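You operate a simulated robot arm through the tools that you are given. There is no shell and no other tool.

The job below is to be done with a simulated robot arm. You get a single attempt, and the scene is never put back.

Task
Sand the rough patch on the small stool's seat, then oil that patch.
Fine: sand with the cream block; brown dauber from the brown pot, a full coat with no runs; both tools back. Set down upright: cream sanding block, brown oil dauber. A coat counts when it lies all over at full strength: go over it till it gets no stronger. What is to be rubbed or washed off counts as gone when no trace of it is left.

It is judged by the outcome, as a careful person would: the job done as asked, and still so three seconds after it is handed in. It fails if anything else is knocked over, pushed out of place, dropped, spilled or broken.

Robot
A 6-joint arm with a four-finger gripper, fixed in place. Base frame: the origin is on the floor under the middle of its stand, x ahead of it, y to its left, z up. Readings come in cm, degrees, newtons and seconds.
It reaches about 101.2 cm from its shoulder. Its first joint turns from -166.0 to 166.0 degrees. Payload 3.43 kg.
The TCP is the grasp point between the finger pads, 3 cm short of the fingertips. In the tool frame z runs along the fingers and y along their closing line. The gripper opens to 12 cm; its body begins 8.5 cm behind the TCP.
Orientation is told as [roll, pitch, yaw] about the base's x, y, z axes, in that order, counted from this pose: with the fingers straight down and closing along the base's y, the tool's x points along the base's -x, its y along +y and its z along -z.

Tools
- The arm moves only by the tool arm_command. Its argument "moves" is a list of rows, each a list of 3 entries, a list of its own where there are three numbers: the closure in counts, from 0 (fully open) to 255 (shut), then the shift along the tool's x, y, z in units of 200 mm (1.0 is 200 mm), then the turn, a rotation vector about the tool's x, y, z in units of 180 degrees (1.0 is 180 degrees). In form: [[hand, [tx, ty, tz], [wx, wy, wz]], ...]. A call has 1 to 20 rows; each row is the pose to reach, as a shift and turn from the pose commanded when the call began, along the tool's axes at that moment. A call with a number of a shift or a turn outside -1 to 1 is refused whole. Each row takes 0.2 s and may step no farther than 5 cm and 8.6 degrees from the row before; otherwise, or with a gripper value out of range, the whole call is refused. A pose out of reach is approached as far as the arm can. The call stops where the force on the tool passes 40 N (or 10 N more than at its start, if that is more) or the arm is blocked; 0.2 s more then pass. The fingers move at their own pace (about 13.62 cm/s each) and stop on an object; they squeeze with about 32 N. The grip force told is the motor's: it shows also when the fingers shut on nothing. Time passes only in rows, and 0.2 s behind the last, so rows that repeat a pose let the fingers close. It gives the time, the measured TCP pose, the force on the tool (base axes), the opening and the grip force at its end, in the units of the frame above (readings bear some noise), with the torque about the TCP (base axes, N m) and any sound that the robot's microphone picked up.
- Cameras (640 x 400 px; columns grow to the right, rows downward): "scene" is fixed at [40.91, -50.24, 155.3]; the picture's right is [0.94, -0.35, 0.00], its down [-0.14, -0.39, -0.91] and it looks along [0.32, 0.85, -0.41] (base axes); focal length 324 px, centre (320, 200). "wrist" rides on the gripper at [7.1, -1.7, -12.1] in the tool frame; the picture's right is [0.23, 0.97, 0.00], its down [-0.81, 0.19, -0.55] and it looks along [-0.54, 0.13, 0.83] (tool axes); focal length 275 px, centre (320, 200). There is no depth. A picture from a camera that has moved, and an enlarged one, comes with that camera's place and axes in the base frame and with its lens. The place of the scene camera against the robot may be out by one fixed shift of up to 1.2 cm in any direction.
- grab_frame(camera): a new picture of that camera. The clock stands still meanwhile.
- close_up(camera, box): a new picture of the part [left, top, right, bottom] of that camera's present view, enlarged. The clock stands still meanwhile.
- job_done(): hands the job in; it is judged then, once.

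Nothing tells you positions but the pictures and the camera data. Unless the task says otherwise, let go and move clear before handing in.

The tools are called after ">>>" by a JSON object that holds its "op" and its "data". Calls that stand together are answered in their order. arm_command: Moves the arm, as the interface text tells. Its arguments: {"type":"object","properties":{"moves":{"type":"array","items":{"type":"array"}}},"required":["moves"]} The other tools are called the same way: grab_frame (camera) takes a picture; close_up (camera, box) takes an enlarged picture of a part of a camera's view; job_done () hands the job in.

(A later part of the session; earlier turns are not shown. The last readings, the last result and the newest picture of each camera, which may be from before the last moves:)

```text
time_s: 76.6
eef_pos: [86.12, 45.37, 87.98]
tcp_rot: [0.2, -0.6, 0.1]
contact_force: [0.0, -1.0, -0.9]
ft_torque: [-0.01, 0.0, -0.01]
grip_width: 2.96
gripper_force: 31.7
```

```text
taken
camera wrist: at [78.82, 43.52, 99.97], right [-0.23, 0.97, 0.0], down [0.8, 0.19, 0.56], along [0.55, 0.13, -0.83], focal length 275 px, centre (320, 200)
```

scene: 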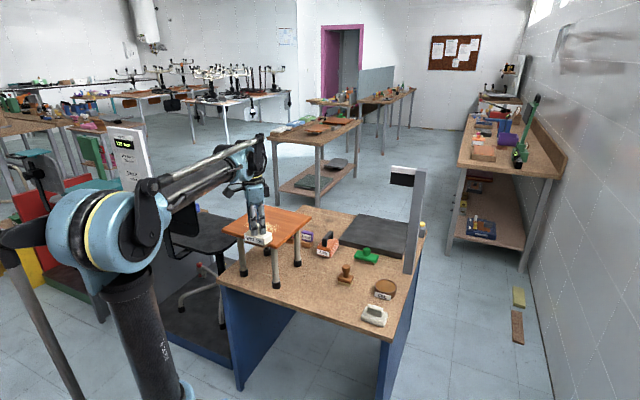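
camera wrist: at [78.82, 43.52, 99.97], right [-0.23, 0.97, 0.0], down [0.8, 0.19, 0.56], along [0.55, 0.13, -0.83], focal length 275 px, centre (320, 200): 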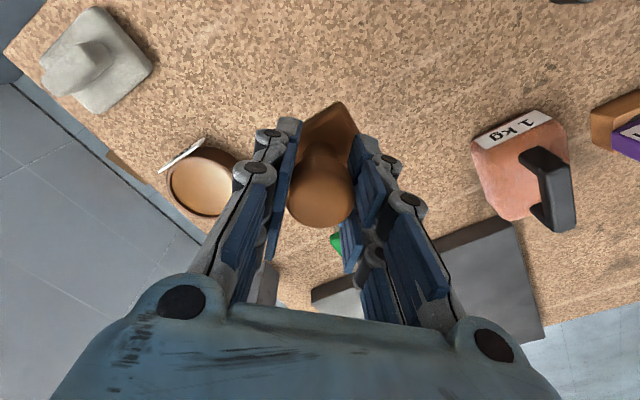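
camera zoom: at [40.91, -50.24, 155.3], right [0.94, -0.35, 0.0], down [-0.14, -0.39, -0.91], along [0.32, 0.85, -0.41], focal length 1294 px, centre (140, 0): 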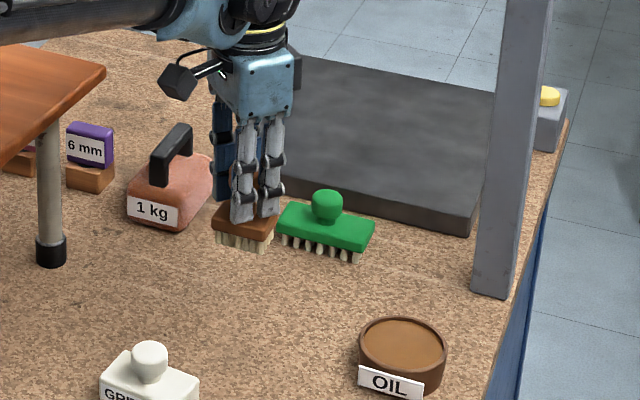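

The dauber hangs straight. From here the pot gives me another position check before moving over it.

>>> {"op": "close_up", "data": {"camera": "wrist", "box": [150, 120, 270, 230]}}

>>> {"op": "arm_command", "data": {"moves": [[255, [-0.1, -0.1, 0], [0, 0, 0]], [255, [-0.2, -0.2, 0], [0, 0, 0]], [255, [-0.3, -0.3, 0], [0, 0, 0]], [255, [-0.3, -0.3, 0], [0, 0, 0]], [255, [-0.3, -0.3, 0], [0, 0, 0]]]}}

>>> {"op": "grab_frame", "data": {"camera": "wrist"}}

>>> {"op": "close_up", "data": {"camera": "scene", "box": [310, 200, 420, 300]}}

```text
3.64 times, centred on (210, 175) of wrist
camera zoom: at [78.82, 43.52, 99.97], right [-0.23, 0.97, 0.0], down [0.8, 0.19, 0.56], along [0.55, 0.13, -0.83], focal length 1001 px, centre (720, 291)
```

zoom: 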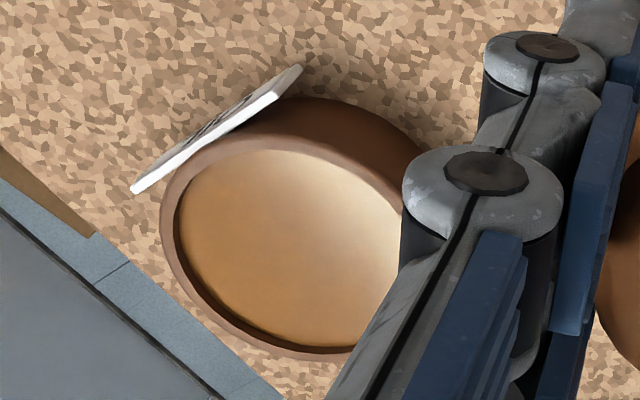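

```text
time_s: 77.8
eef_pos: [92.01, 39.2, 88.01]
tcp_rot: [0.2, -0.7, 0.0]
contact_force: [0.1, -0.2, -1.4]
ft_torque: [-0.03, -0.03, 0.01]
grip_width: 2.98
gripper_force: 32.1
```

```text
taken
camera wrist: at [84.78, 37.36, 99.85], right [-0.23, 0.97, 0.0], down [0.8, 0.19, 0.56], along [0.55, 0.13, -0.83], focal length 275 px, centre (320, 200)
```

wrist: 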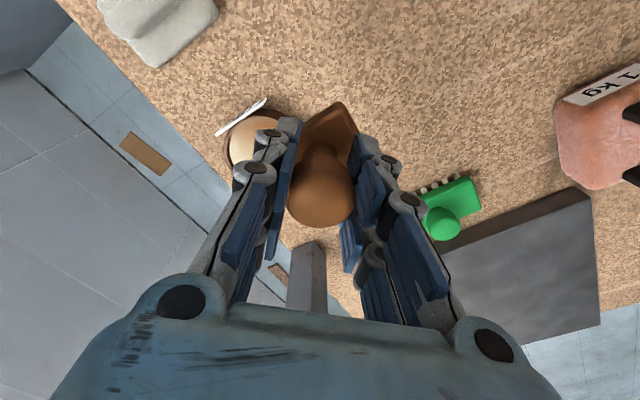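

```text
4.00 times, centred on (365, 250) of scene
camera zoom: at [40.91, -50.24, 155.3], right [0.94, -0.35, 0.0], down [-0.14, -0.39, -0.91], along [0.32, 0.85, -0.41], focal length 1294 px, centre (140, 0)
```

zoom: 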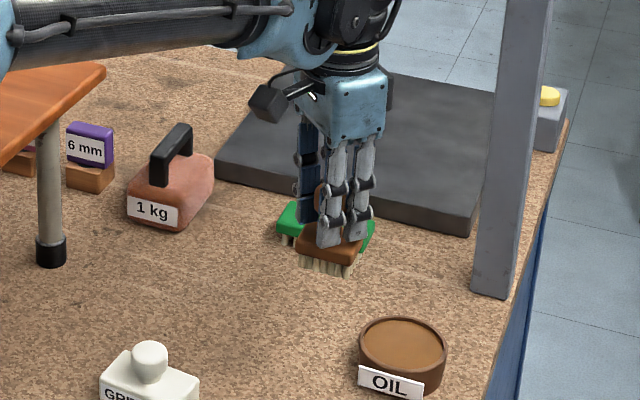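

The pot's centre is confirmed near (97.6, 34.4). I'll move the dauber directly above it, which also tests the reach.

>>> {"op": "arm_command", "data": {"moves": [[255, [-0.09, -0.08, 0], [0, 0, 0]], [255, [-0.18, -0.16, 0], [0, 0, 0]], [255, [-0.28, -0.24, 0], [0, 0, 0]], [255, [-0.28, -0.24, 0], [0, 0, 0]], [255, [-0.28, -0.24, 0], [0, 0, 0]], [255, [-0.28, -0.24, 0], [0, 0, 0]]]}}

>>> {"op": "grab_frame", "data": {"camera": "wrist"}}

>>> {"op": "close_up", "data": {"camera": "scene", "box": [330, 220, 430, 310]}}

>>> {"op": "grab_frame", "data": {"camera": "scene"}}

```text
time_s: 79.2
eef_pos: [97.89, 34.46, 87.88]
tcp_rot: [0.2, -0.7, -0.1]
contact_force: [0.1, 0.5, -1.6]
ft_torque: [-0.05, -0.01, 0.01]
grip_width: 2.94
gripper_force: 32.3
```

```text
taken
camera wrist: at [90.6, 32.62, 99.96], right [-0.23, 0.97, 0.0], down [0.8, 0.19, 0.56], along [0.55, 0.13, -0.83], focal length 275 px, centre (320, 200)
```

wrist: 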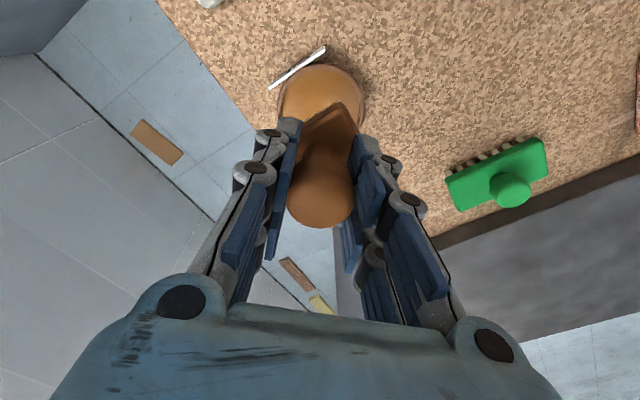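

```text
4.44 times, centred on (380, 265) of scene
camera zoom: at [40.91, -50.24, 155.3], right [0.94, -0.35, 0.0], down [-0.14, -0.39, -0.91], along [0.32, 0.85, -0.41], focal length 1438 px, centre (53, -89)
```

zoom: 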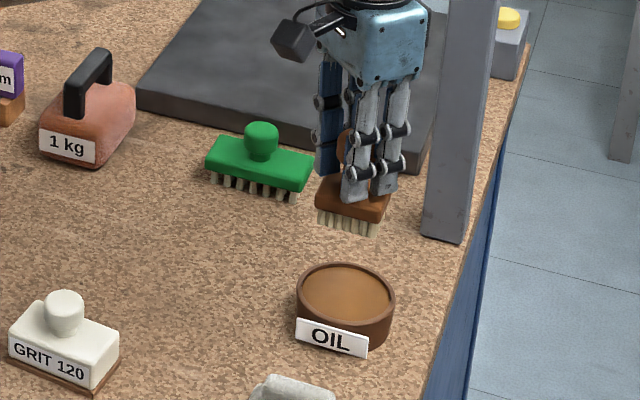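

```text
taken
```

scene: 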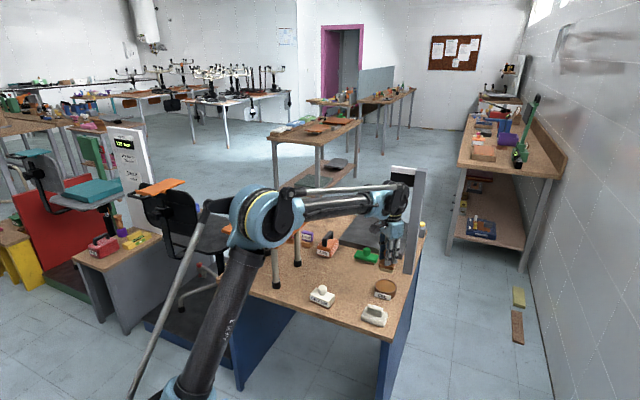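

The arm reaches the pot comfortably. The dauber is centred over it to within a few mm, so I'll lower it to just above the rim and check.

>>> {"op": "arm_command", "data": {"moves": [[255, [0, 0, 0.08], [0, 0, 0]], [255, [0, 0, 0.17], [0, 0, 0]], [255, [0, 0, 0.26], [0, 0, 0]], [255, [0, 0, 0.33], [0, 0, 0]], [255, [0, 0, 0.33], [0, 0, 0]], [255, [0, 0, 0.33], [0, 0, 0]]]}}

>>> {"op": "close_up", "data": {"camera": "scene", "box": [350, 255, 420, 305]}}

>>> {"op": "close_up", "data": {"camera": "wrist", "box": [220, 40, 440, 240]}}

```text
time_s: 80.6
eef_pos: [97.69, 34.35, 81.24]
tcp_rot: [0.2, -0.7, 0.0]
contact_force: [0.3, -0.1, -0.6]
ft_torque: [0.01, 0.02, 0.0]
grip_width: 2.94
gripper_force: 31.5
```

```text
8.00 times, centred on (385, 280) of scene
camera zoom: at [40.91, -50.24, 155.3], right [0.94, -0.35, 0.0], down [-0.14, -0.39, -0.91], along [0.32, 0.85, -0.41], focal length 2588 px, centre (-200, -440)
```

zoom: 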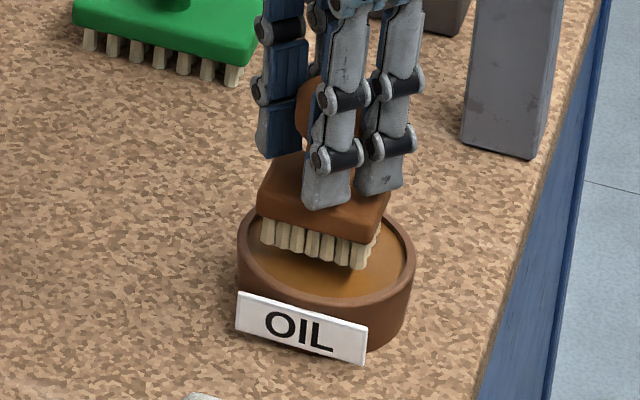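

```text
2.00 times, centred on (330, 140) of wrist
camera zoom: at [90.39, 32.51, 93.19], right [-0.23, 0.97, 0.0], down [0.8, 0.19, 0.56], along [0.55, 0.13, -0.83], focal length 551 px, centre (300, 320)
```

zoom: 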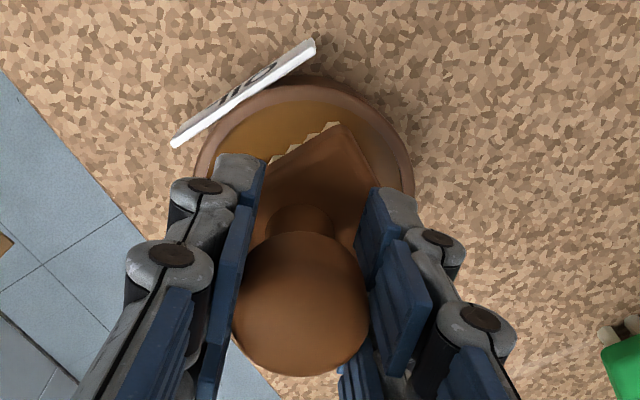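

The wrist view puts the dauber within about 2 mm of the pot's centre. I'll lower it slowly so the bristles just dip into the oil.

>>> {"op": "arm_command", "data": {"moves": [[255, [-0.006, 0, 0.02], [0, 0, 0]], [255, [-0.006, 0, 0.04], [0, 0, 0]], [255, [-0.006, 0, 0.06], [0, 0, 0]], [255, [-0.006, 0, 0.08], [0, 0, 0]], [255, [-0.006, 0, 0.1], [0, 0, 0]], [255, [-0.006, 0, 0.1], [0, 0, 0]]]}}

>>> {"op": "close_up", "data": {"camera": "scene", "box": [350, 255, 420, 305]}}

```text
time_s: 81.7
eef_pos: [97.24, 34.4, 80.8]
tcp_rot: [0.2, -1.4, 0.1]
contact_force: [2.1, 0.6, -3.2]
ft_torque: [-0.02, 0.16, 0.01]
grip_width: 2.98
gripper_force: 31.9
stopped in row 5: the force on the tool passed its limit at 48 N (the readings are from after the stop); the commanded pose is now the measured one
```

```text
8.00 times, centred on (385, 280) of scene
camera zoom: at [40.91, -50.24, 155.3], right [0.94, -0.35, 0.0], down [-0.14, -0.39, -0.91], along [0.32, 0.85, -0.41], focal length 2588 px, centre (-200, -440)
```

zoom: 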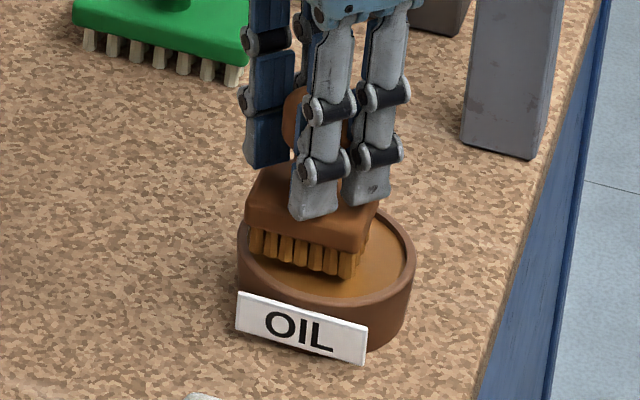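

The bristles touched the oil surface and are now coated, and the pot has not moved. I'll lift out, correct the pitch and carry the dauber towards the stool.

>>> {"op": "arm_command", "data": {"moves": [[255, [0, 0, -0.05], [0, 0.002, 0]], [255, [0, 0, -0.25], [0, 0.0044, 0]], [255, [0.1, 0, -0.45], [0, 0.0044, 0]], [255, [0.24, 0, -0.65], [0, 0.0044, 0]], [255, [0.38, 0, -0.85], [0, 0.0044, 0]], [255, [0.52, 0, -1.0], [0, 0.0044, 0]], [255, [0.76, 0, -1.0], [0, 0.0044, 0]], [255, [1.0, 0, -1.0], [0, 0.0044, 0]], [255, [1.0, 0, -1.0], [0, 0.0044, 0]], [255, [1.0, 0, -1.0], [0, 0.0044, 0]]]}}

>>> {"op": "close_up", "data": {"camera": "scene", "box": [220, 150, 440, 340]}}

>>> {"op": "grab_frame", "data": {"camera": "wrist"}}

```text
time_s: 83.9
eef_pos: [76.29, 34.33, 100.52]
tcp_rot: [0.2, -0.7, 0.0]
contact_force: [-0.6, -0.8, -1.6]
ft_torque: [0.02, -0.02, -0.02]
grip_width: 2.97
gripper_force: 32.4
```

```text
2.11 times, centred on (330, 245) of scene
camera zoom: at [40.91, -50.24, 155.3], right [0.94, -0.35, 0.0], down [-0.14, -0.39, -0.91], along [0.32, 0.85, -0.41], focal length 681 px, centre (299, 105)
```

zoom: 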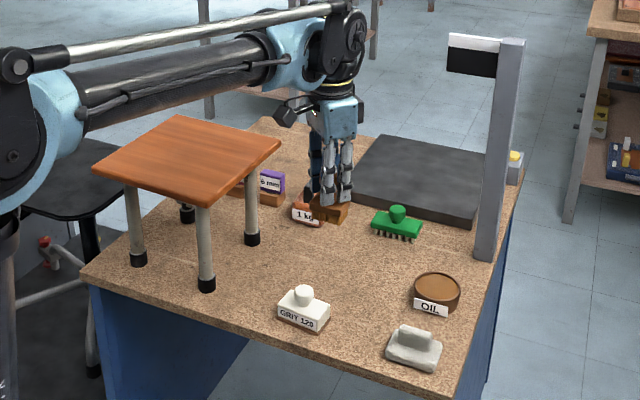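

```text
taken
camera wrist: at [69.12, 32.49, 112.4], right [-0.23, 0.97, 0.0], down [0.8, 0.19, 0.56], along [0.55, 0.13, -0.83], focal length 275 px, centre (320, 200)
```

wrist: 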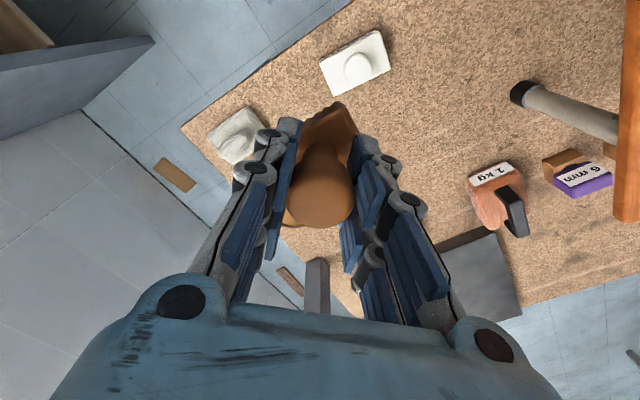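

The dauber carries oil without dripping. I'll raise it and bring it over the near end of the sanded area.

>>> {"op": "arm_command", "data": {"moves": [[255, [0, 0, -0.2], [0, 0, 0]], [255, [0.05, 0.1, -0.38], [0, 0, 0]], [255, [0.15, 0.3, -0.38], [0, 0, 0]], [255, [0.25, 0.5, -0.38], [0, 0, 0]], [255, [0.35, 0.7, -0.38], [0, 0, 0]], [255, [0.45, 0.9, -0.38], [0, 0, 0]], [255, [0.5, 1.0, -0.38], [0, 0, 0]], [255, [0.5, 1.0, -0.38], [0, 0, 0]]]}}

>>> {"op": "arm_command", "data": {"moves": [[255, [0.12, 0.09, 0.1], [0, 0, 0]], [255, [0.23, 0.175, 0.22], [0, 0, 0]], [255, [0.23, 0.175, 0.3], [0, 0, 0]], [255, [0.23, 0.175, 0.3], [0, 0, 0]], [255, [0.23, 0.175, 0.3], [0, 0, 0]]]}}

>>> {"op": "close_up", "data": {"camera": "scene", "box": [215, 180, 325, 258]}}

>>> {"op": "grab_frame", "data": {"camera": "wrist"}}

```text
time_s: 85.7
eef_pos: [66.6, 54.41, 107.82]
tcp_rot: [0.2, -0.8, 0.0]
contact_force: [0.6, -0.3, 0.2]
ft_torque: [0.02, -0.03, -0.01]
grip_width: 3.01
gripper_force: 31.8
```

```text
time_s: 86.9
eef_pos: [62.04, 58.12, 101.8]
tcp_rot: [0.2, -0.6, 0.0]
contact_force: [0.2, 0.5, -0.8]
ft_torque: [-0.01, 0.02, 0.0]
grip_width: 2.98
gripper_force: 31.8
```

```text
5.13 times, centred on (270, 219) of scene
camera zoom: at [40.91, -50.24, 155.3], right [0.94, -0.35, 0.0], down [-0.14, -0.39, -0.91], along [0.32, 0.85, -0.41], focal length 1659 px, centre (576, 103)
```

zoom: 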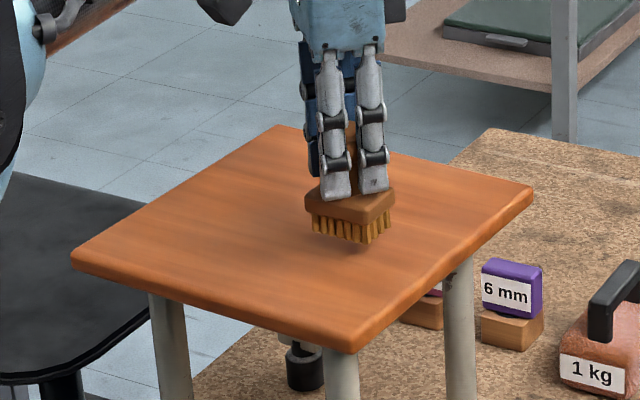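

```text
taken
camera wrist: at [54.76, 56.21, 113.79], right [-0.23, 0.97, 0.0], down [0.8, 0.19, 0.56], along [0.55, 0.13, -0.83], focal length 275 px, centre (320, 200)
```

wrist: 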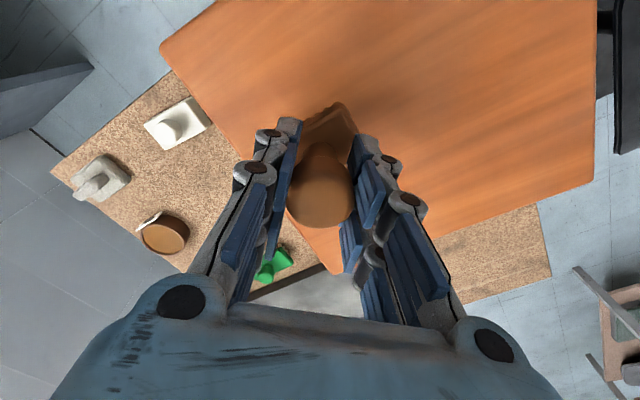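

The dauber is over the near end of the area. I'll lower it while already moving along the patch, so that the loaded bristles don't dwell in one spot.

>>> {"op": "arm_command", "data": {"moves": [[255, [0, 0, 0.03], [0, 0, 0]], [255, [0, 0, 0.055], [0, 0, 0]], [255, [0.0264, 0.03, 0.06], [0, 0, 0]], [255, [0.0529, 0.06, 0.065], [0, 0, 0]], [255, [0.0793, 0.09, 0.069], [0, 0, 0]], [255, [0.1058, 0.12, 0.072], [0, 0, 0]]]}}

```text
time_s: 88.3
eef_pos: [59.92, 60.25, 100.38]
tcp_rot: [0.2, -0.7, 0.0]
contact_force: [0.1, -0.3, -1.3]
ft_torque: [0.0, -0.01, -0.04]
grip_width: 2.94
gripper_force: 32.1
```

>>> {"op": "arm_command", "data": {"moves": [[255, [0.0264, 0.03, 0.003], [0, 0, 0]], [255, [0.0529, 0.06, 0.006], [0, 0, 0]], [255, [0.0793, 0.09, 0.009], [0, 0, 0]], [255, [0.1058, 0.12, 0.011], [0, 0, 0]]]}}

>>> {"op": "close_up", "data": {"camera": "scene", "box": [215, 190, 315, 255]}}

```text
time_s: 89.3
eef_pos: [57.58, 62.54, 100.09]
tcp_rot: [0.2, -0.7, 0.0]
contact_force: [-0.3, 0.0, 0.0]
ft_torque: [0.02, 0.0, -0.01]
grip_width: 2.97
gripper_force: 31.9
```

```text
6.15 times, centred on (265, 222) of scene
camera zoom: at [40.91, -50.24, 155.3], right [0.94, -0.35, 0.0], down [-0.14, -0.39, -0.91], along [0.32, 0.85, -0.41], focal length 1991 px, centre (658, 62)
```

zoom: 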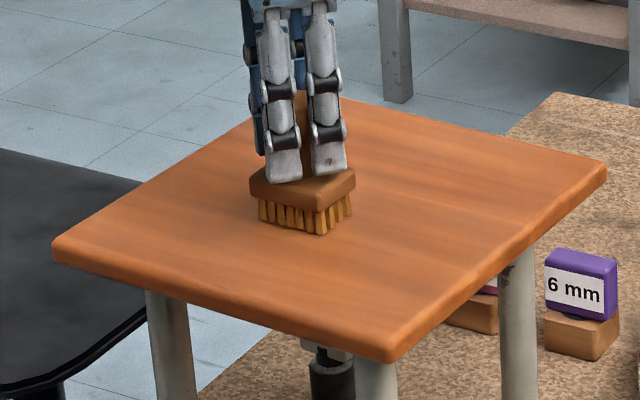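

>>> {"op": "arm_command", "data": {"moves": [[255, [0.0264, 0.03, 0.004], [0, 0, 0]], [255, [0.0529, 0.06, 0.007], [0, 0, 0]], [255, [0.0793, 0.09, 0.01], [0, 0, 0]], [255, [0.1058, 0.12, 0.012], [0, 0, 0]]]}}

>>> {"op": "close_up", "data": {"camera": "scene", "box": [215, 190, 315, 255]}}

```text
time_s: 90.3
eef_pos: [55.7, 64.74, 100.05]
tcp_rot: [0.2, -0.6, 0.1]
contact_force: [6.5, -7.1, 21.0]
ft_torque: [-0.3, -0.18, 0.04]
grip_width: 2.97
gripper_force: 31.9
```

```text
6.15 times, centred on (265, 222) of scene
camera zoom: at [40.91, -50.24, 155.3], right [0.94, -0.35, 0.0], down [-0.14, -0.39, -0.91], along [0.32, 0.85, -0.41], focal length 1991 px, centre (658, 62)
```

zoom: 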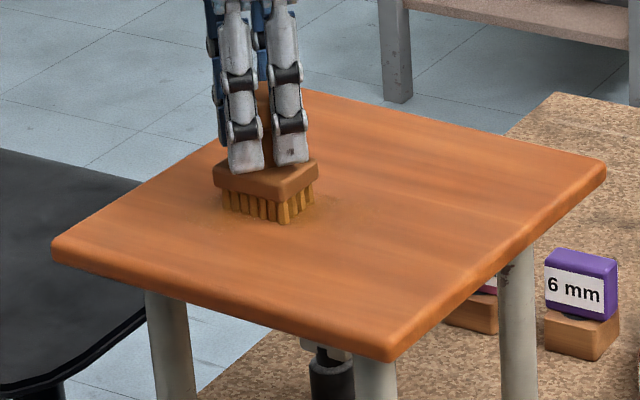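

The dauber is touching with about 21 N and a faint coat shows. I'll ease the pressure and continue to the far end.

>>> {"op": "arm_command", "data": {"moves": [[255, [0.0264, 0.03, -0.003], [0, 0, 0]], [255, [0.0529, 0.06, -0.003], [0, 0, 0]], [255, [0.0793, 0.09, -0.003], [0, 0, 0]], [255, [0.1058, 0.12, -0.003], [0, 0, 0]]]}}

>>> {"op": "close_up", "data": {"camera": "scene", "box": [215, 190, 315, 255]}}

```text
time_s: 91.3
eef_pos: [53.48, 67.27, 100.11]
tcp_rot: [0.1, -0.7, 0.0]
contact_force: [3.1, -3.7, 9.6]
ft_torque: [-0.09, 0.0, 0.01]
grip_width: 2.98
gripper_force: 32.5
```

```text
6.15 times, centred on (265, 222) of scene
camera zoom: at [40.91, -50.24, 155.3], right [0.94, -0.35, 0.0], down [-0.14, -0.39, -0.91], along [0.32, 0.85, -0.41], focal length 1991 px, centre (658, 62)
```

zoom: 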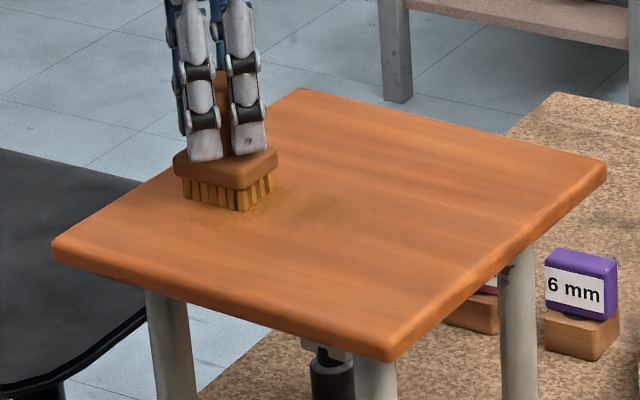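

The oil is going on. I'll stroke back along the centre line.

>>> {"op": "arm_command", "data": {"moves": [[255, [-0.0331, -0.0375, 0], [0, 0, 0]], [255, [-0.0661, -0.075, 0], [0, 0, 0]], [255, [-0.0992, -0.1125, 0], [0, 0, 0]], [255, [-0.1322, -0.15, 0], [0, 0, 0]], [255, [-0.1653, -0.1875, 0], [0, 0, 0]], [255, [-0.1983, -0.225, 0], [0, 0, 0]], [255, [-0.2314, -0.2625, 0], [0, 0, 0]]]}}

>>> {"op": "close_up", "data": {"camera": "scene", "box": [215, 190, 315, 255]}}

```text
time_s: 92.9
eef_pos: [58.14, 62.17, 100.02]
tcp_rot: [0.2, -0.6, 0.0]
contact_force: [-0.6, 1.0, 3.5]
ft_torque: [0.0, -0.03, 0.02]
grip_width: 2.98
gripper_force: 31.9
```

```text
6.15 times, centred on (265, 222) of scene
camera zoom: at [40.91, -50.24, 155.3], right [0.94, -0.35, 0.0], down [-0.14, -0.39, -0.91], along [0.32, 0.85, -0.41], focal length 1991 px, centre (658, 62)
```

zoom: 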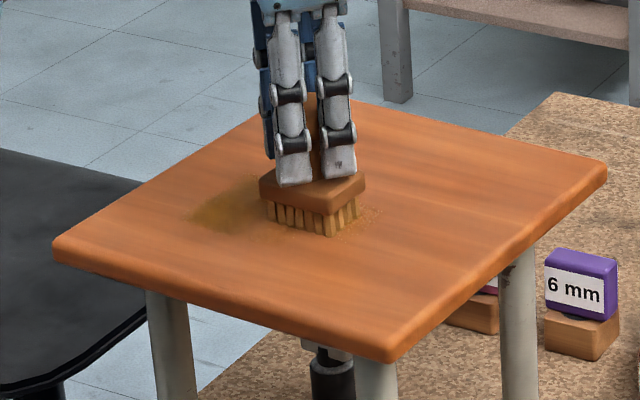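

>>> {"op": "arm_command", "data": {"moves": [[255, [-0.0331, -0.0375, 0.002], [0, 0, 0]], [255, [-0.0661, -0.075, 0.002], [0, 0, 0]], [255, [-0.0992, -0.1125, 0.003], [0, 0, 0]], [255, [-0.1322, -0.15, 0.003], [0, 0, 0]], [255, [-0.1653, -0.1875, 0.003], [0, 0, 0]], [255, [-0.1983, -0.225, 0.003], [0, 0, 0]]]}}

>>> {"op": "close_up", "data": {"camera": "scene", "box": [215, 190, 315, 255]}}

```text
time_s: 93.7
eef_pos: [58.56, 60.36, 100.63]
tcp_rot: [0.2, -1.3, 0.0]
contact_force: [2.3, 0.7, -2.4]
ft_torque: [-0.05, 0.16, -0.02]
grip_width: 2.97
gripper_force: 32.5
stopped in row 3: the force on the tool passed its limit at 44 N (the readings are from after the stop); the commanded pose is now the measured one
```

```text
6.15 times, centred on (265, 222) of scene
camera zoom: at [40.91, -50.24, 155.3], right [0.94, -0.35, 0.0], down [-0.14, -0.39, -0.91], along [0.32, 0.85, -0.41], focal length 1991 px, centre (658, 62)
```

zoom: 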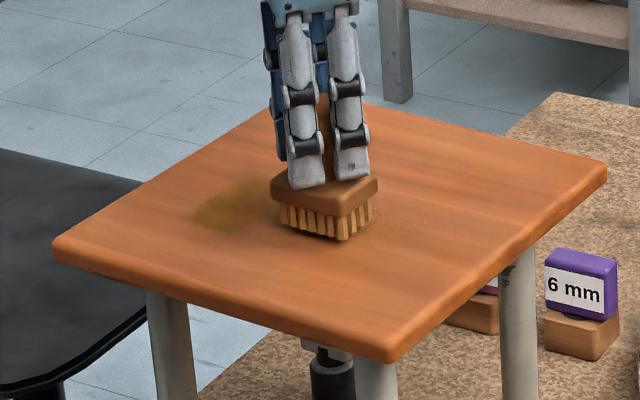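

The stroke tripped the force limit, so the dauber is hovering. I'll re-level and resume with gentler contact.

>>> {"op": "arm_command", "data": {"moves": [[255, [-0.03, -0.008, 0], [0, 0.0038, 0]], [255, [-0.056, -0.0155, 0.01], [0, 0.0038, 0]], [255, [-0.056, -0.0155, 0.018], [0, 0.0038, 0]], [255, [-0.056, -0.0155, 0.018], [0, 0.0038, 0]]]}}

```text
time_s: 94.7
eef_pos: [59.47, 59.97, 100.28]
tcp_rot: [0.3, -0.6, 0.1]
contact_force: [0.5, 0.2, -0.6]
ft_torque: [0.01, 0.0, -0.04]
grip_width: 2.99
gripper_force: 32.1
```

>>> {"op": "arm_command", "data": {"moves": [[255, [-0.0231, -0.0263, 0.004], [0, 0, 0]], [255, [-0.0463, -0.0525, 0.007], [0, 0, 0]], [255, [-0.0694, -0.0788, 0.009], [0, 0, 0]], [255, [-0.0926, -0.105, 0.011], [0, 0, 0]], [255, [-0.1157, -0.1313, 0.012], [0, 0, 0]]]}}

>>> {"op": "close_up", "data": {"camera": "scene", "box": [215, 190, 315, 255]}}

```text
time_s: 95.9
eef_pos: [61.85, 57.35, 100.25]
tcp_rot: [0.3, -0.6, 0.2]
contact_force: [0.5, 0.0, -0.2]
ft_torque: [0.01, -0.01, 0.01]
grip_width: 2.98
gripper_force: 32.5
```

```text
6.15 times, centred on (265, 222) of scene
camera zoom: at [40.91, -50.24, 155.3], right [0.94, -0.35, 0.0], down [-0.14, -0.39, -0.91], along [0.32, 0.85, -0.41], focal length 1991 px, centre (658, 62)
```

zoom: 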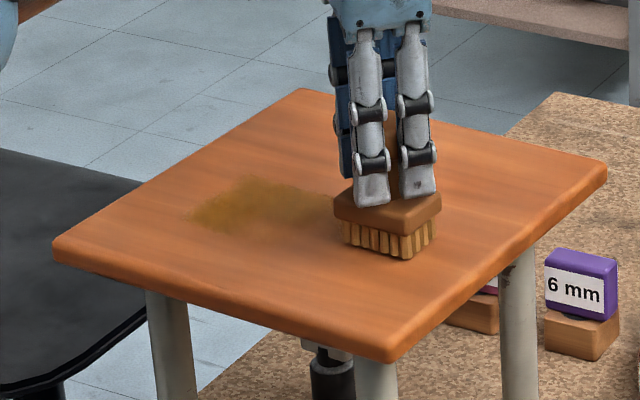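

A golden-brown coat is visible on the far half. I'll press slightly more here and stroke back over the near half.

>>> {"op": "arm_command", "data": {"moves": [[255, [0.0165, 0.0188, 0.004], [0, 0, 0]], [255, [0.0331, 0.0375, 0.006], [0, 0, 0]], [255, [0.0496, 0.0563, 0.008], [0, 0, 0]]]}}

```text
time_s: 96.7
eef_pos: [61.09, 58.5, 99.96]
tcp_rot: [0.2, -0.8, 0.0]
contact_force: [2.3, -2.1, 5.8]
ft_torque: [-0.18, -0.37, -0.05]
grip_width: 2.96
gripper_force: 32.3
```

>>> {"op": "arm_command", "data": {"moves": [[255, [-0.0231, -0.0263, 0.001], [0, 0, 0]], [255, [-0.0397, -0.045, 0.001], [0, 0, 0]], [255, [-0.0165, -0.0188, 0.001], [0, 0, 0]], [255, [0.0165, 0.0188, 0.001], [0, 0, 0]], [255, [0.0496, 0.0563, 0.001], [0, 0, 0]], [255, [0.0826, 0.0938, 0.001], [0, 0, 0]]]}}

>>> {"op": "close_up", "data": {"camera": "scene", "box": [215, 190, 315, 255]}}

```text
time_s: 98.1
eef_pos: [59.36, 60.44, 99.95]
tcp_rot: [0.2, -0.6, 0.1]
contact_force: [0.3, -1.2, 0.7]
ft_torque: [-0.1, -0.05, -0.01]
grip_width: 2.98
gripper_force: 32.2
```

```text
6.15 times, centred on (265, 222) of scene
camera zoom: at [40.91, -50.24, 155.3], right [0.94, -0.35, 0.0], down [-0.14, -0.39, -0.91], along [0.32, 0.85, -0.41], focal length 1991 px, centre (658, 62)
```

zoom: 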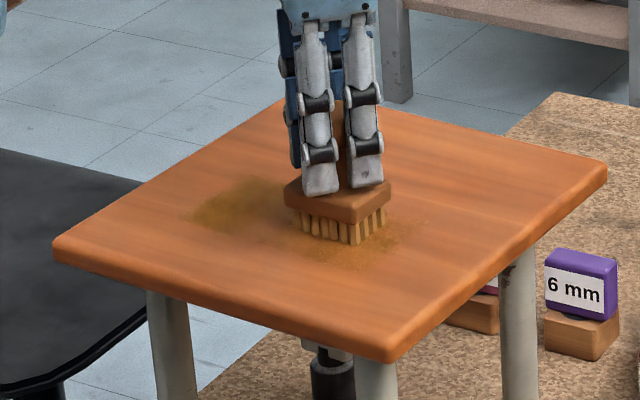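

>>> {"op": "arm_command", "data": {"moves": [[255, [0.0331, 0.0375, 0.002], [0, 0, 0]], [255, [0.0661, 0.075, 0.003], [0, 0, 0]], [255, [0.0992, 0.1125, 0.003], [0, 0, 0]], [255, [0.1322, 0.15, 0.002], [0, 0, 0]], [255, [0.1653, 0.1875, 0.001], [0, 0, 0]], [255, [0.1983, 0.225, 0], [0, 0, 0]], [255, [0.2314, 0.2625, 0], [0, 0, 0]], [255, [0.2644, 0.3, 0], [0, 0, 0]]]}}

>>> {"op": "close_up", "data": {"camera": "scene", "box": [215, 190, 315, 255]}}

```text
time_s: 99.9
eef_pos: [54.02, 66.49, 99.98]
tcp_rot: [0.4, -0.6, 0.1]
contact_force: [4.2, -8.9, 32.4]
ft_torque: [-0.43, -0.37, 0.0]
grip_width: 3.12
gripper_force: 31.9
```

```text
6.15 times, centred on (265, 222) of scene
camera zoom: at [40.91, -50.24, 155.3], right [0.94, -0.35, 0.0], down [-0.14, -0.39, -0.91], along [0.32, 0.85, -0.41], focal length 1991 px, centre (658, 62)
```

zoom: 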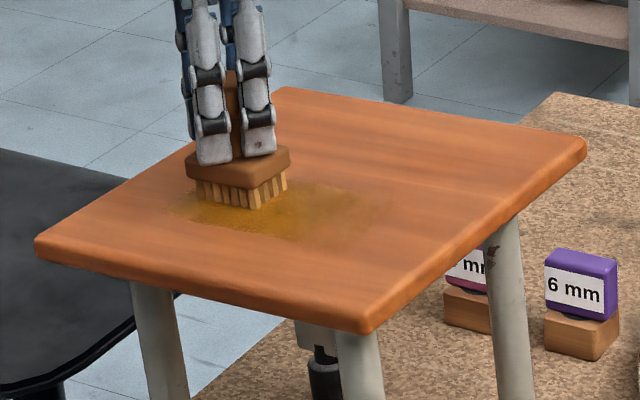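

The stool has tipped slightly: friction from this stroke is dragging its top, and the near corner has lifted. I'll stop and ease the dauber slowly back the way it came so the stool settles on its feet.

>>> {"op": "arm_command", "data": {"moves": [[255, [-0.0066, -0.0075, 0], [0, 0, 0]], [255, [-0.0132, -0.015, 0], [0, 0, 0]], [255, [-0.0198, -0.0225, 0], [0, 0, 0]], [255, [-0.0264, -0.03, 0], [0, 0, 0]], [255, [-0.0331, -0.0375, 0], [0, 0, 0]]]}}

>>> {"op": "close_up", "data": {"camera": "scene", "box": [215, 190, 315, 255]}}

```text
time_s: 101.1
eef_pos: [54.61, 65.86, 99.89]
tcp_rot: [0.3, -0.6, 0.1]
contact_force: [-0.1, -0.2, -1.4]
ft_torque: [0.02, 0.02, -0.02]
grip_width: 3.04
gripper_force: 31.9
```

```text
6.15 times, centred on (265, 222) of scene
camera zoom: at [40.91, -50.24, 155.3], right [0.94, -0.35, 0.0], down [-0.14, -0.39, -0.91], along [0.32, 0.85, -0.41], focal length 1991 px, centre (658, 62)
```

zoom: 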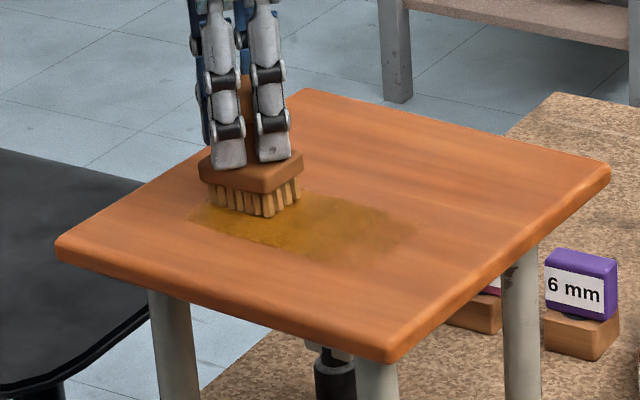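

The stool is back on all four feet, within about 3 mm of where it was. I'll lift the dauber and look at the state of the coat before continuing with lighter contact.

>>> {"op": "arm_command", "data": {"moves": [[255, [0, 0, -0.05], [0, 0, 0]], [255, [0, 0, -0.2], [0, 0, 0]], [255, [0, -0.05, -0.42], [0, 0, 0]], [255, [0, -0.27, -0.45], [0, 0, 0]], [255, [0, -0.49, -0.45], [0, 0, 0]], [255, [0, -0.71, -0.45], [0, 0, 0]], [255, [0, -0.93, -0.45], [0, 0, 0]], [255, [0, -1.0, -0.45], [0, 0, 0]], [255, [0, -1.0, -0.45], [0, 0, 0]]]}}

>>> {"op": "grab_frame", "data": {"camera": "wrist"}}

>>> {"op": "close_up", "data": {"camera": "scene", "box": [215, 190, 315, 255]}}

>>> {"op": "close_up", "data": {"camera": "scene", "box": [235, 205, 295, 245]}}

```text
time_s: 103.1
eef_pos: [54.87, 45.52, 109.01]
tcp_rot: [0.3, -0.5, 0.1]
contact_force: [0.9, 0.8, -2.0]
ft_torque: [-0.02, 0.0, 0.0]
grip_width: 3.02
gripper_force: 31.9
```

```text
taken
camera wrist: at [47.57, 43.73, 120.9], right [-0.23, 0.97, 0.0], down [0.8, 0.19, 0.56], along [0.55, 0.13, -0.83], focal length 275 px, centre (320, 200)
```

wrist: 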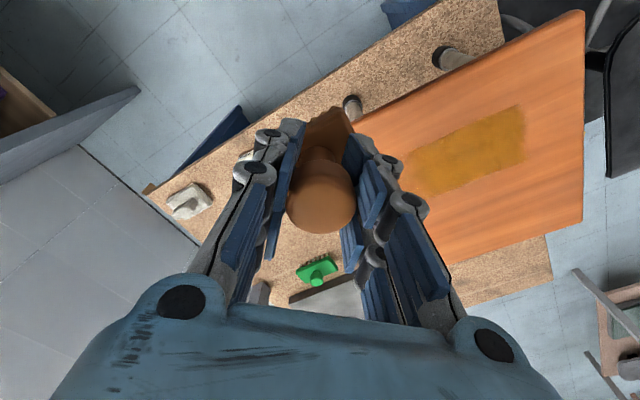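

```text
6.15 times, centred on (265, 222) of scene
camera zoom: at [40.91, -50.24, 155.3], right [0.94, -0.35, 0.0], down [-0.14, -0.39, -0.91], along [0.32, 0.85, -0.41], focal length 1991 px, centre (658, 62)
```

zoom: 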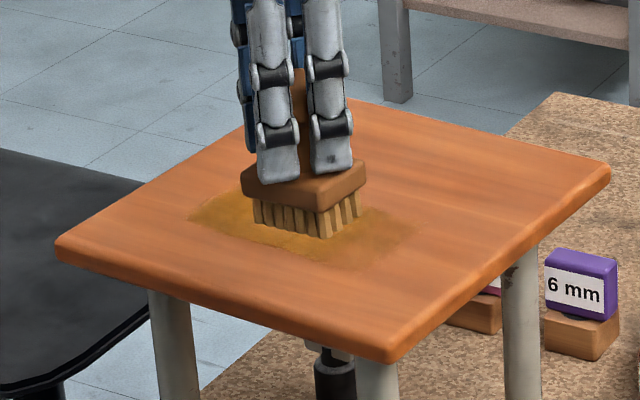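

```text
10.00 times, centred on (265, 225) of scene
camera zoom: at [40.91, -50.24, 155.3], right [0.94, -0.35, 0.0], down [-0.14, -0.39, -0.91], along [0.32, 0.85, -0.41], focal length 3235 px, centre (870, -50)
```

zoom: 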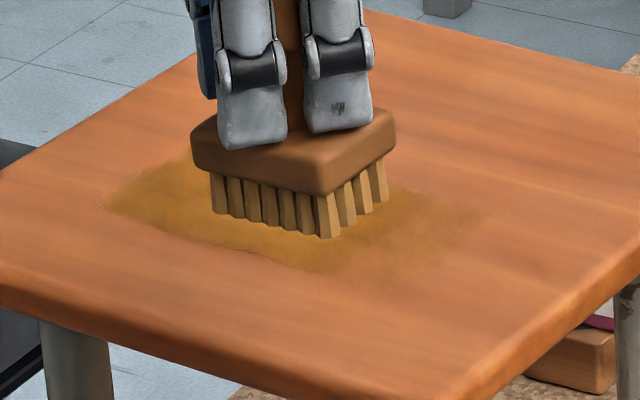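

>>> {"op": "arm_command", "data": {"moves": [[255, [0, -0.2, 0], [0, 0, 0]], [255, [0, -0.4, 0], [0, 0, 0]], [255, [0, -0.45, 0], [0, 0, 0]], [255, [0, -0.45, 0], [0, 0, 0]], [255, [0, -0.45, 0], [0, 0, 0]]]}}

>>> {"op": "close_up", "data": {"camera": "wrist", "box": [440, 80, 640, 240]}}

>>> {"op": "close_up", "data": {"camera": "scene", "box": [225, 195, 305, 250]}}

```text
time_s: 104.3
eef_pos: [54.88, 36.79, 108.85]
tcp_rot: [0.3, -0.6, 0.1]
contact_force: [-0.2, -0.7, -1.5]
ft_torque: [0.02, 0.02, 0.0]
grip_width: 3.04
gripper_force: 31.4
```

```text
2.50 times, centred on (540, 160) of wrist
camera zoom: at [47.65, 34.94, 120.76], right [-0.23, 0.97, 0.0], down [0.8, 0.19, 0.56], along [0.55, 0.13, -0.83], focal length 688 px, centre (-230, 300)
```

zoom: 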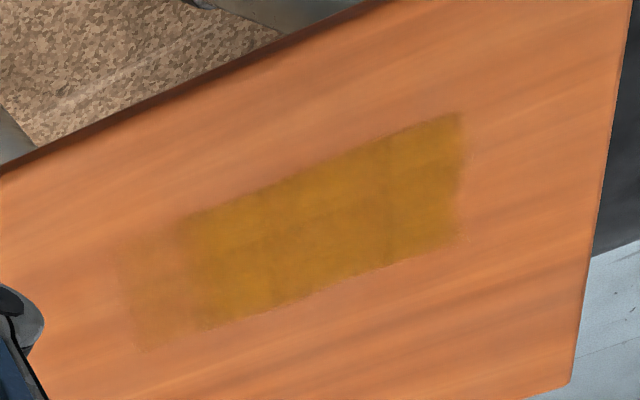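

```text
7.27 times, centred on (265, 222) of scene
camera zoom: at [40.91, -50.24, 155.3], right [0.94, -0.35, 0.0], down [-0.14, -0.39, -0.91], along [0.32, 0.85, -0.41], focal length 2353 px, centre (720, 36)
```

zoom: 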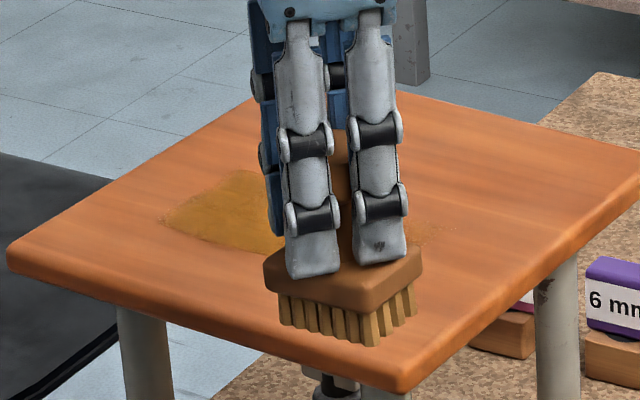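

The coat is an even golden rectangle on the far two thirds and still faint at the near end. I'll go back to the near end with light contact and short strokes so the stool isn't dragged again.

>>> {"op": "arm_command", "data": {"moves": [[255, [-0.08, 0.2, 0], [0, 0, 0]], [255, [-0.16, 0.42, 0], [0, 0, 0]], [255, [-0.24, 0.64, 0], [0, 0, 0]], [255, [-0.32, 0.86, 0.05], [0, 0, 0]], [255, [-0.34, 1.0, 0.15], [0, 0, 0]], [255, [-0.34, 1.0, 0.3], [0, 0, 0]], [255, [-0.34, 1.0, 0.37], [0, 0, 0]], [255, [-0.34, 1.0, 0.37], [0, 0, 0]]]}}

```text
time_s: 106.1
eef_pos: [61.65, 56.62, 101.36]
tcp_rot: [0.3, -0.7, 0.0]
contact_force: [-0.4, 0.5, -0.9]
ft_torque: [0.02, -0.03, 0.04]
grip_width: 3.01
gripper_force: 31.9
```

>>> {"op": "arm_command", "data": {"moves": [[255, [0, 0.05, 0.025], [0, 0, 0]], [255, [0, 0.055, 0.045], [0, 0, 0]], [255, [0, 0.055, 0.06], [0, 0, 0]], [255, [0, 0.055, 0.066], [0, 0, 0]], [255, [0, 0.055, 0.07], [0, 0, 0]], [255, [0, 0.055, 0.07], [0, 0, 0]]]}}

```text
time_s: 107.5
eef_pos: [61.55, 57.75, 99.99]
tcp_rot: [0.3, -0.6, 0.2]
contact_force: [0.4, -0.7, -0.9]
ft_torque: [0.01, 0.01, 0.0]
grip_width: 2.98
gripper_force: 31.9
```

>>> {"op": "arm_command", "data": {"moves": [[255, [0.0165, 0.0188, 0.003], [0, 0, 0]], [255, [0.0331, 0.0375, 0.006], [0, 0, 0]], [255, [0.0165, 0.0188, 0.008], [0, 0, 0]]]}}

```text
time_s: 108.3
eef_pos: [61.35, 58.25, 100.0]
tcp_rot: [0.3, -0.6, 0.1]
contact_force: [0.1, 0.4, 0.0]
ft_torque: [0.02, -0.01, 0.0]
grip_width: 3.01
gripper_force: 31.8
```

>>> {"op": "arm_command", "data": {"moves": [[255, [-0.0165, -0.0188, 0.003], [0, 0, 0]], [255, [-0.0331, -0.0375, 0.005], [0, 0, 0]], [255, [-0.0165, -0.0188, 0.007], [0, 0, 0]]]}}

```text
time_s: 109.1
eef_pos: [61.62, 57.79, 99.76]
tcp_rot: [0.4, -0.6, 0.1]
contact_force: [-0.8, -0.8, -1.6]
ft_torque: [-0.01, -0.02, -0.02]
grip_width: 2.99
gripper_force: 32.6
```

>>> {"op": "arm_command", "data": {"moves": [[255, [0.0165, 0.0188, 0.002], [0, 0, 0]], [255, [0.0331, 0.0375, 0.004], [0, 0, 0]], [255, [0.0165, 0.0188, 0.006], [0, 0, 0]]]}}

>>> {"op": "close_up", "data": {"camera": "scene", "box": [225, 195, 305, 250]}}

```text
time_s: 109.9
eef_pos: [61.17, 58.3, 99.68]
tcp_rot: [0.2, -0.6, 0.0]
contact_force: [-2.3, 1.9, 5.9]
ft_torque: [0.18, 0.35, -0.08]
grip_width: 3.02
gripper_force: 32.7
```

```text
7.27 times, centred on (265, 222) of scene
camera zoom: at [40.91, -50.24, 155.3], right [0.94, -0.35, 0.0], down [-0.14, -0.39, -0.91], along [0.32, 0.85, -0.41], focal length 2353 px, centre (720, 36)
```

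zoom: 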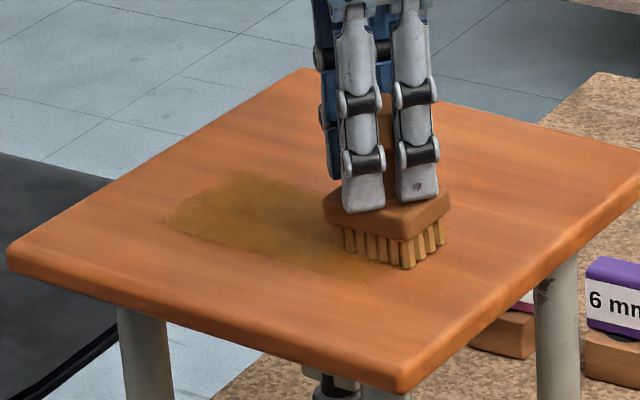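

>>> {"op": "arm_command", "data": {"moves": [[255, [-0.0231, -0.0263, 0.001], [0, 0, 0]], [255, [-0.0463, -0.0525, 0.002], [0, 0, 0]], [255, [-0.0231, -0.0263, 0.002], [0, 0, 0]], [255, [0, 0, 0.001], [0, 0, 0]], [255, [0.0231, 0.0263, 0], [0, 0, 0]]]}}

>>> {"op": "close_up", "data": {"camera": "scene", "box": [225, 195, 305, 250]}}

```text
time_s: 111.1
eef_pos: [60.68, 58.74, 99.6]
tcp_rot: [0.3, -0.6, -0.1]
contact_force: [0.3, -0.2, -1.2]
ft_torque: [0.02, 0.0, -0.01]
grip_width: 3.01
gripper_force: 32.2
```

```text
7.27 times, centred on (265, 222) of scene
camera zoom: at [40.91, -50.24, 155.3], right [0.94, -0.35, 0.0], down [-0.14, -0.39, -0.91], along [0.32, 0.85, -0.41], focal length 2353 px, centre (720, 36)
```

zoom: 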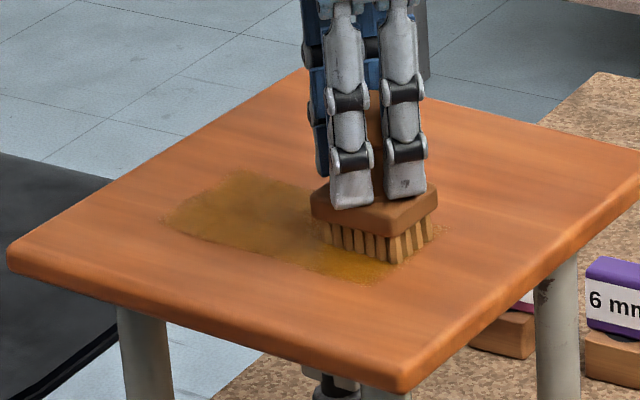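

The near end is getting stronger. I'll keep going with short light strokes.

>>> {"op": "arm_command", "data": {"moves": [[255, [-0.0165, -0.0188, 0.003], [0, 0, 0]], [255, [-0.0331, -0.0375, 0.005], [0, 0, 0]], [255, [-0.0496, -0.0563, 0.006], [0, 0, 0]], [255, [-0.0661, -0.075, 0.007], [0, 0, 0]]]}}

```text
time_s: 112.1
eef_pos: [62.03, 57.22, 99.51]
tcp_rot: [0.3, -0.5, 0.1]
contact_force: [-2.2, 2.7, 6.5]
ft_torque: [0.22, 0.36, 0.0]
grip_width: 3.01
gripper_force: 32.0
```

>>> {"op": "arm_command", "data": {"moves": [[255, [0.0331, 0.0375, 0.001], [0, 0, 0]], [255, [0.0661, 0.075, 0.001], [0, 0, 0]], [255, [0.0992, 0.1125, 0.001], [0, 0, 0]], [255, [0.1322, 0.15, 0.001], [0, 0, 0]]]}}

>>> {"op": "close_up", "data": {"camera": "scene", "box": [225, 195, 305, 250]}}

```text
time_s: 113.1
eef_pos: [59.33, 60.21, 99.62]
tcp_rot: [0.3, -0.6, 0.1]
contact_force: [0.4, -1.8, 4.4]
ft_torque: [-0.04, 0.0, 0.01]
grip_width: 3.01
gripper_force: 31.8
```

```text
7.27 times, centred on (265, 222) of scene
camera zoom: at [40.91, -50.24, 155.3], right [0.94, -0.35, 0.0], down [-0.14, -0.39, -0.91], along [0.32, 0.85, -0.41], focal length 2353 px, centre (720, 36)
```

zoom: 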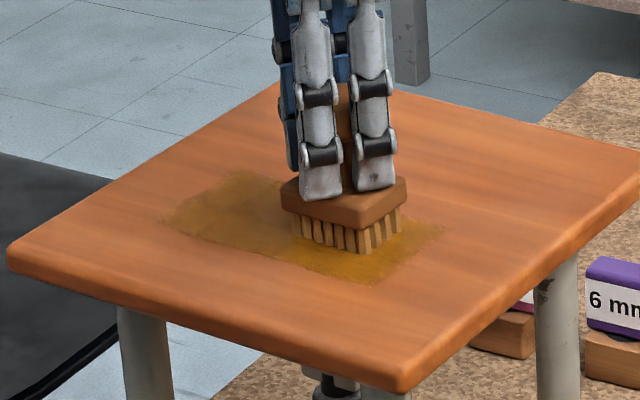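

>>> {"op": "arm_command", "data": {"moves": [[255, [0.0331, 0.0375, 0], [0, 0, 0]], [255, [0.0661, 0.075, -0.001], [0, 0, 0]], [255, [0.0992, 0.1125, -0.001], [0, 0, 0]], [255, [0.1322, 0.15, -0.001], [0, 0, 0]]]}}

```text
time_s: 114.1
eef_pos: [56.71, 63.28, 99.54]
tcp_rot: [0.3, -0.7, 0.2]
contact_force: [0.2, -0.4, 1.5]
ft_torque: [0.01, 0.0, 0.01]
grip_width: 3.0
gripper_force: 32.4
```

>>> {"op": "arm_command", "data": {"moves": [[255, [0.0331, 0.0375, 0.001], [0, 0, 0]], [255, [0.0661, 0.075, 0.001], [0, 0, 0]], [255, [0.0992, 0.1125, 0.001], [0, 0, 0]], [255, [0.1322, 0.15, 0.001], [0, 0, 0]]]}}

>>> {"op": "close_up", "data": {"camera": "scene", "box": [225, 195, 305, 250]}}

```text
time_s: 115.1
eef_pos: [54.13, 66.04, 99.53]
tcp_rot: [0.3, -0.7, 0.1]
contact_force: [0.1, -1.3, 0.0]
ft_torque: [0.01, -0.01, 0.04]
grip_width: 3.0
gripper_force: 32.1
```

```text
7.27 times, centred on (265, 222) of scene
camera zoom: at [40.91, -50.24, 155.3], right [0.94, -0.35, 0.0], down [-0.14, -0.39, -0.91], along [0.32, 0.85, -0.41], focal length 2353 px, centre (720, 36)
```

zoom: 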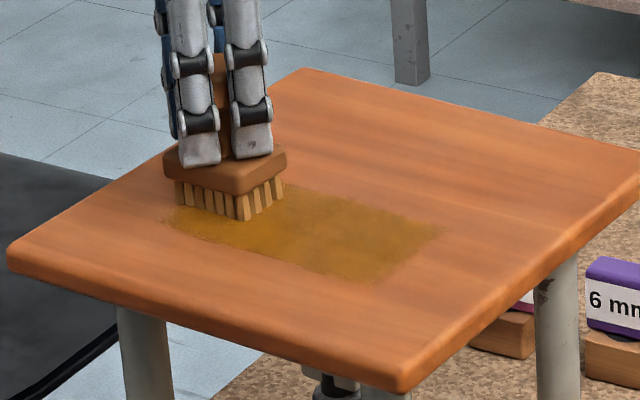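

The near end now matches the rest. To be sure of the margins, I'll run strokes offset towards the near-left edge of the patch, still with light contact.

>>> {"op": "arm_command", "data": {"moves": [[255, [0.025, -0.022, 0.001], [0, 0, 0]], [255, [0.05, -0.0441, 0.003], [0, 0, 0]], [255, [0.075, -0.0661, 0.005], [0, 0, 0]], [255, [0.0585, -0.0849, 0.006], [0, 0, 0]]]}}

>>> {"op": "close_up", "data": {"camera": "scene", "box": [225, 195, 305, 250]}}

```text
time_s: 116.1
eef_pos: [52.78, 64.62, 99.23]
tcp_rot: [0.3, -0.6, 0.1]
contact_force: [-2.7, 5.5, 13.0]
ft_torque: [0.3, 0.42, -0.08]
grip_width: 2.98
gripper_force: 32.2
```

```text
7.27 times, centred on (265, 222) of scene
camera zoom: at [40.91, -50.24, 155.3], right [0.94, -0.35, 0.0], down [-0.14, -0.39, -0.91], along [0.32, 0.85, -0.41], focal length 2353 px, centre (720, 36)
```

zoom: 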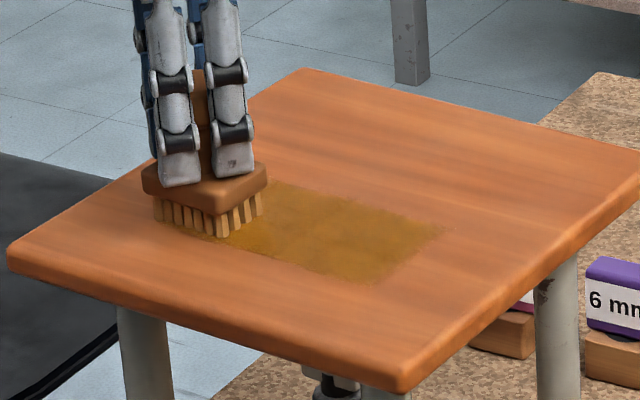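

>>> {"op": "arm_command", "data": {"moves": [[255, [-0.0331, -0.0375, -0.001], [0, 0, 0]], [255, [-0.0661, -0.075, -0.001], [0, 0, 0]], [255, [-0.0992, -0.1125, -0.001], [0, 0, 0]], [255, [-0.1322, -0.15, -0.001], [0, 0, 0]]]}}

>>> {"op": "close_up", "data": {"camera": "scene", "box": [225, 195, 305, 250]}}

```text
time_s: 117.1
eef_pos: [55.47, 61.57, 99.5]
tcp_rot: [0.3, -0.6, 0.1]
contact_force: [0.0, 0.4, -0.6]
ft_torque: [0.0, 0.0, 0.0]
grip_width: 3.0
gripper_force: 31.6
```

```text
7.27 times, centred on (265, 222) of scene
camera zoom: at [40.91, -50.24, 155.3], right [0.94, -0.35, 0.0], down [-0.14, -0.39, -0.91], along [0.32, 0.85, -0.41], focal length 2353 px, centre (720, 36)
```

zoom: 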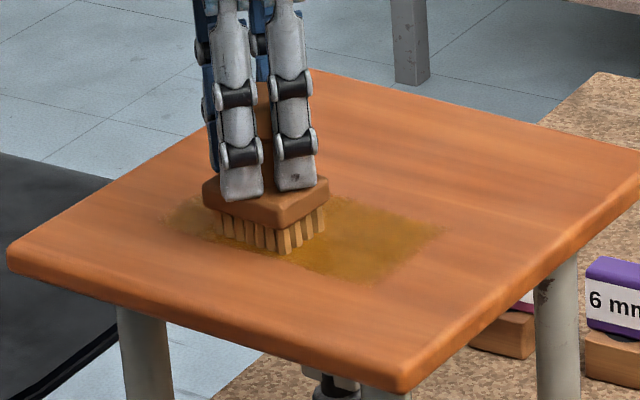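

>>> {"op": "arm_command", "data": {"moves": [[255, [-0.0231, -0.0263, 0.003], [0, 0, 0]], [255, [-0.0463, -0.0525, 0.005], [0, 0, 0]], [255, [-0.0694, -0.0788, 0.006], [0, 0, 0]], [255, [-0.0926, -0.105, 0.007], [0, 0, 0]]]}}

```text
time_s: 118.1
eef_pos: [57.45, 59.35, 99.44]
tcp_rot: [0.3, -0.6, 0.0]
contact_force: [-1.8, 2.2, 5.2]
ft_torque: [0.16, 0.27, -0.05]
grip_width: 3.0
gripper_force: 32.1
```

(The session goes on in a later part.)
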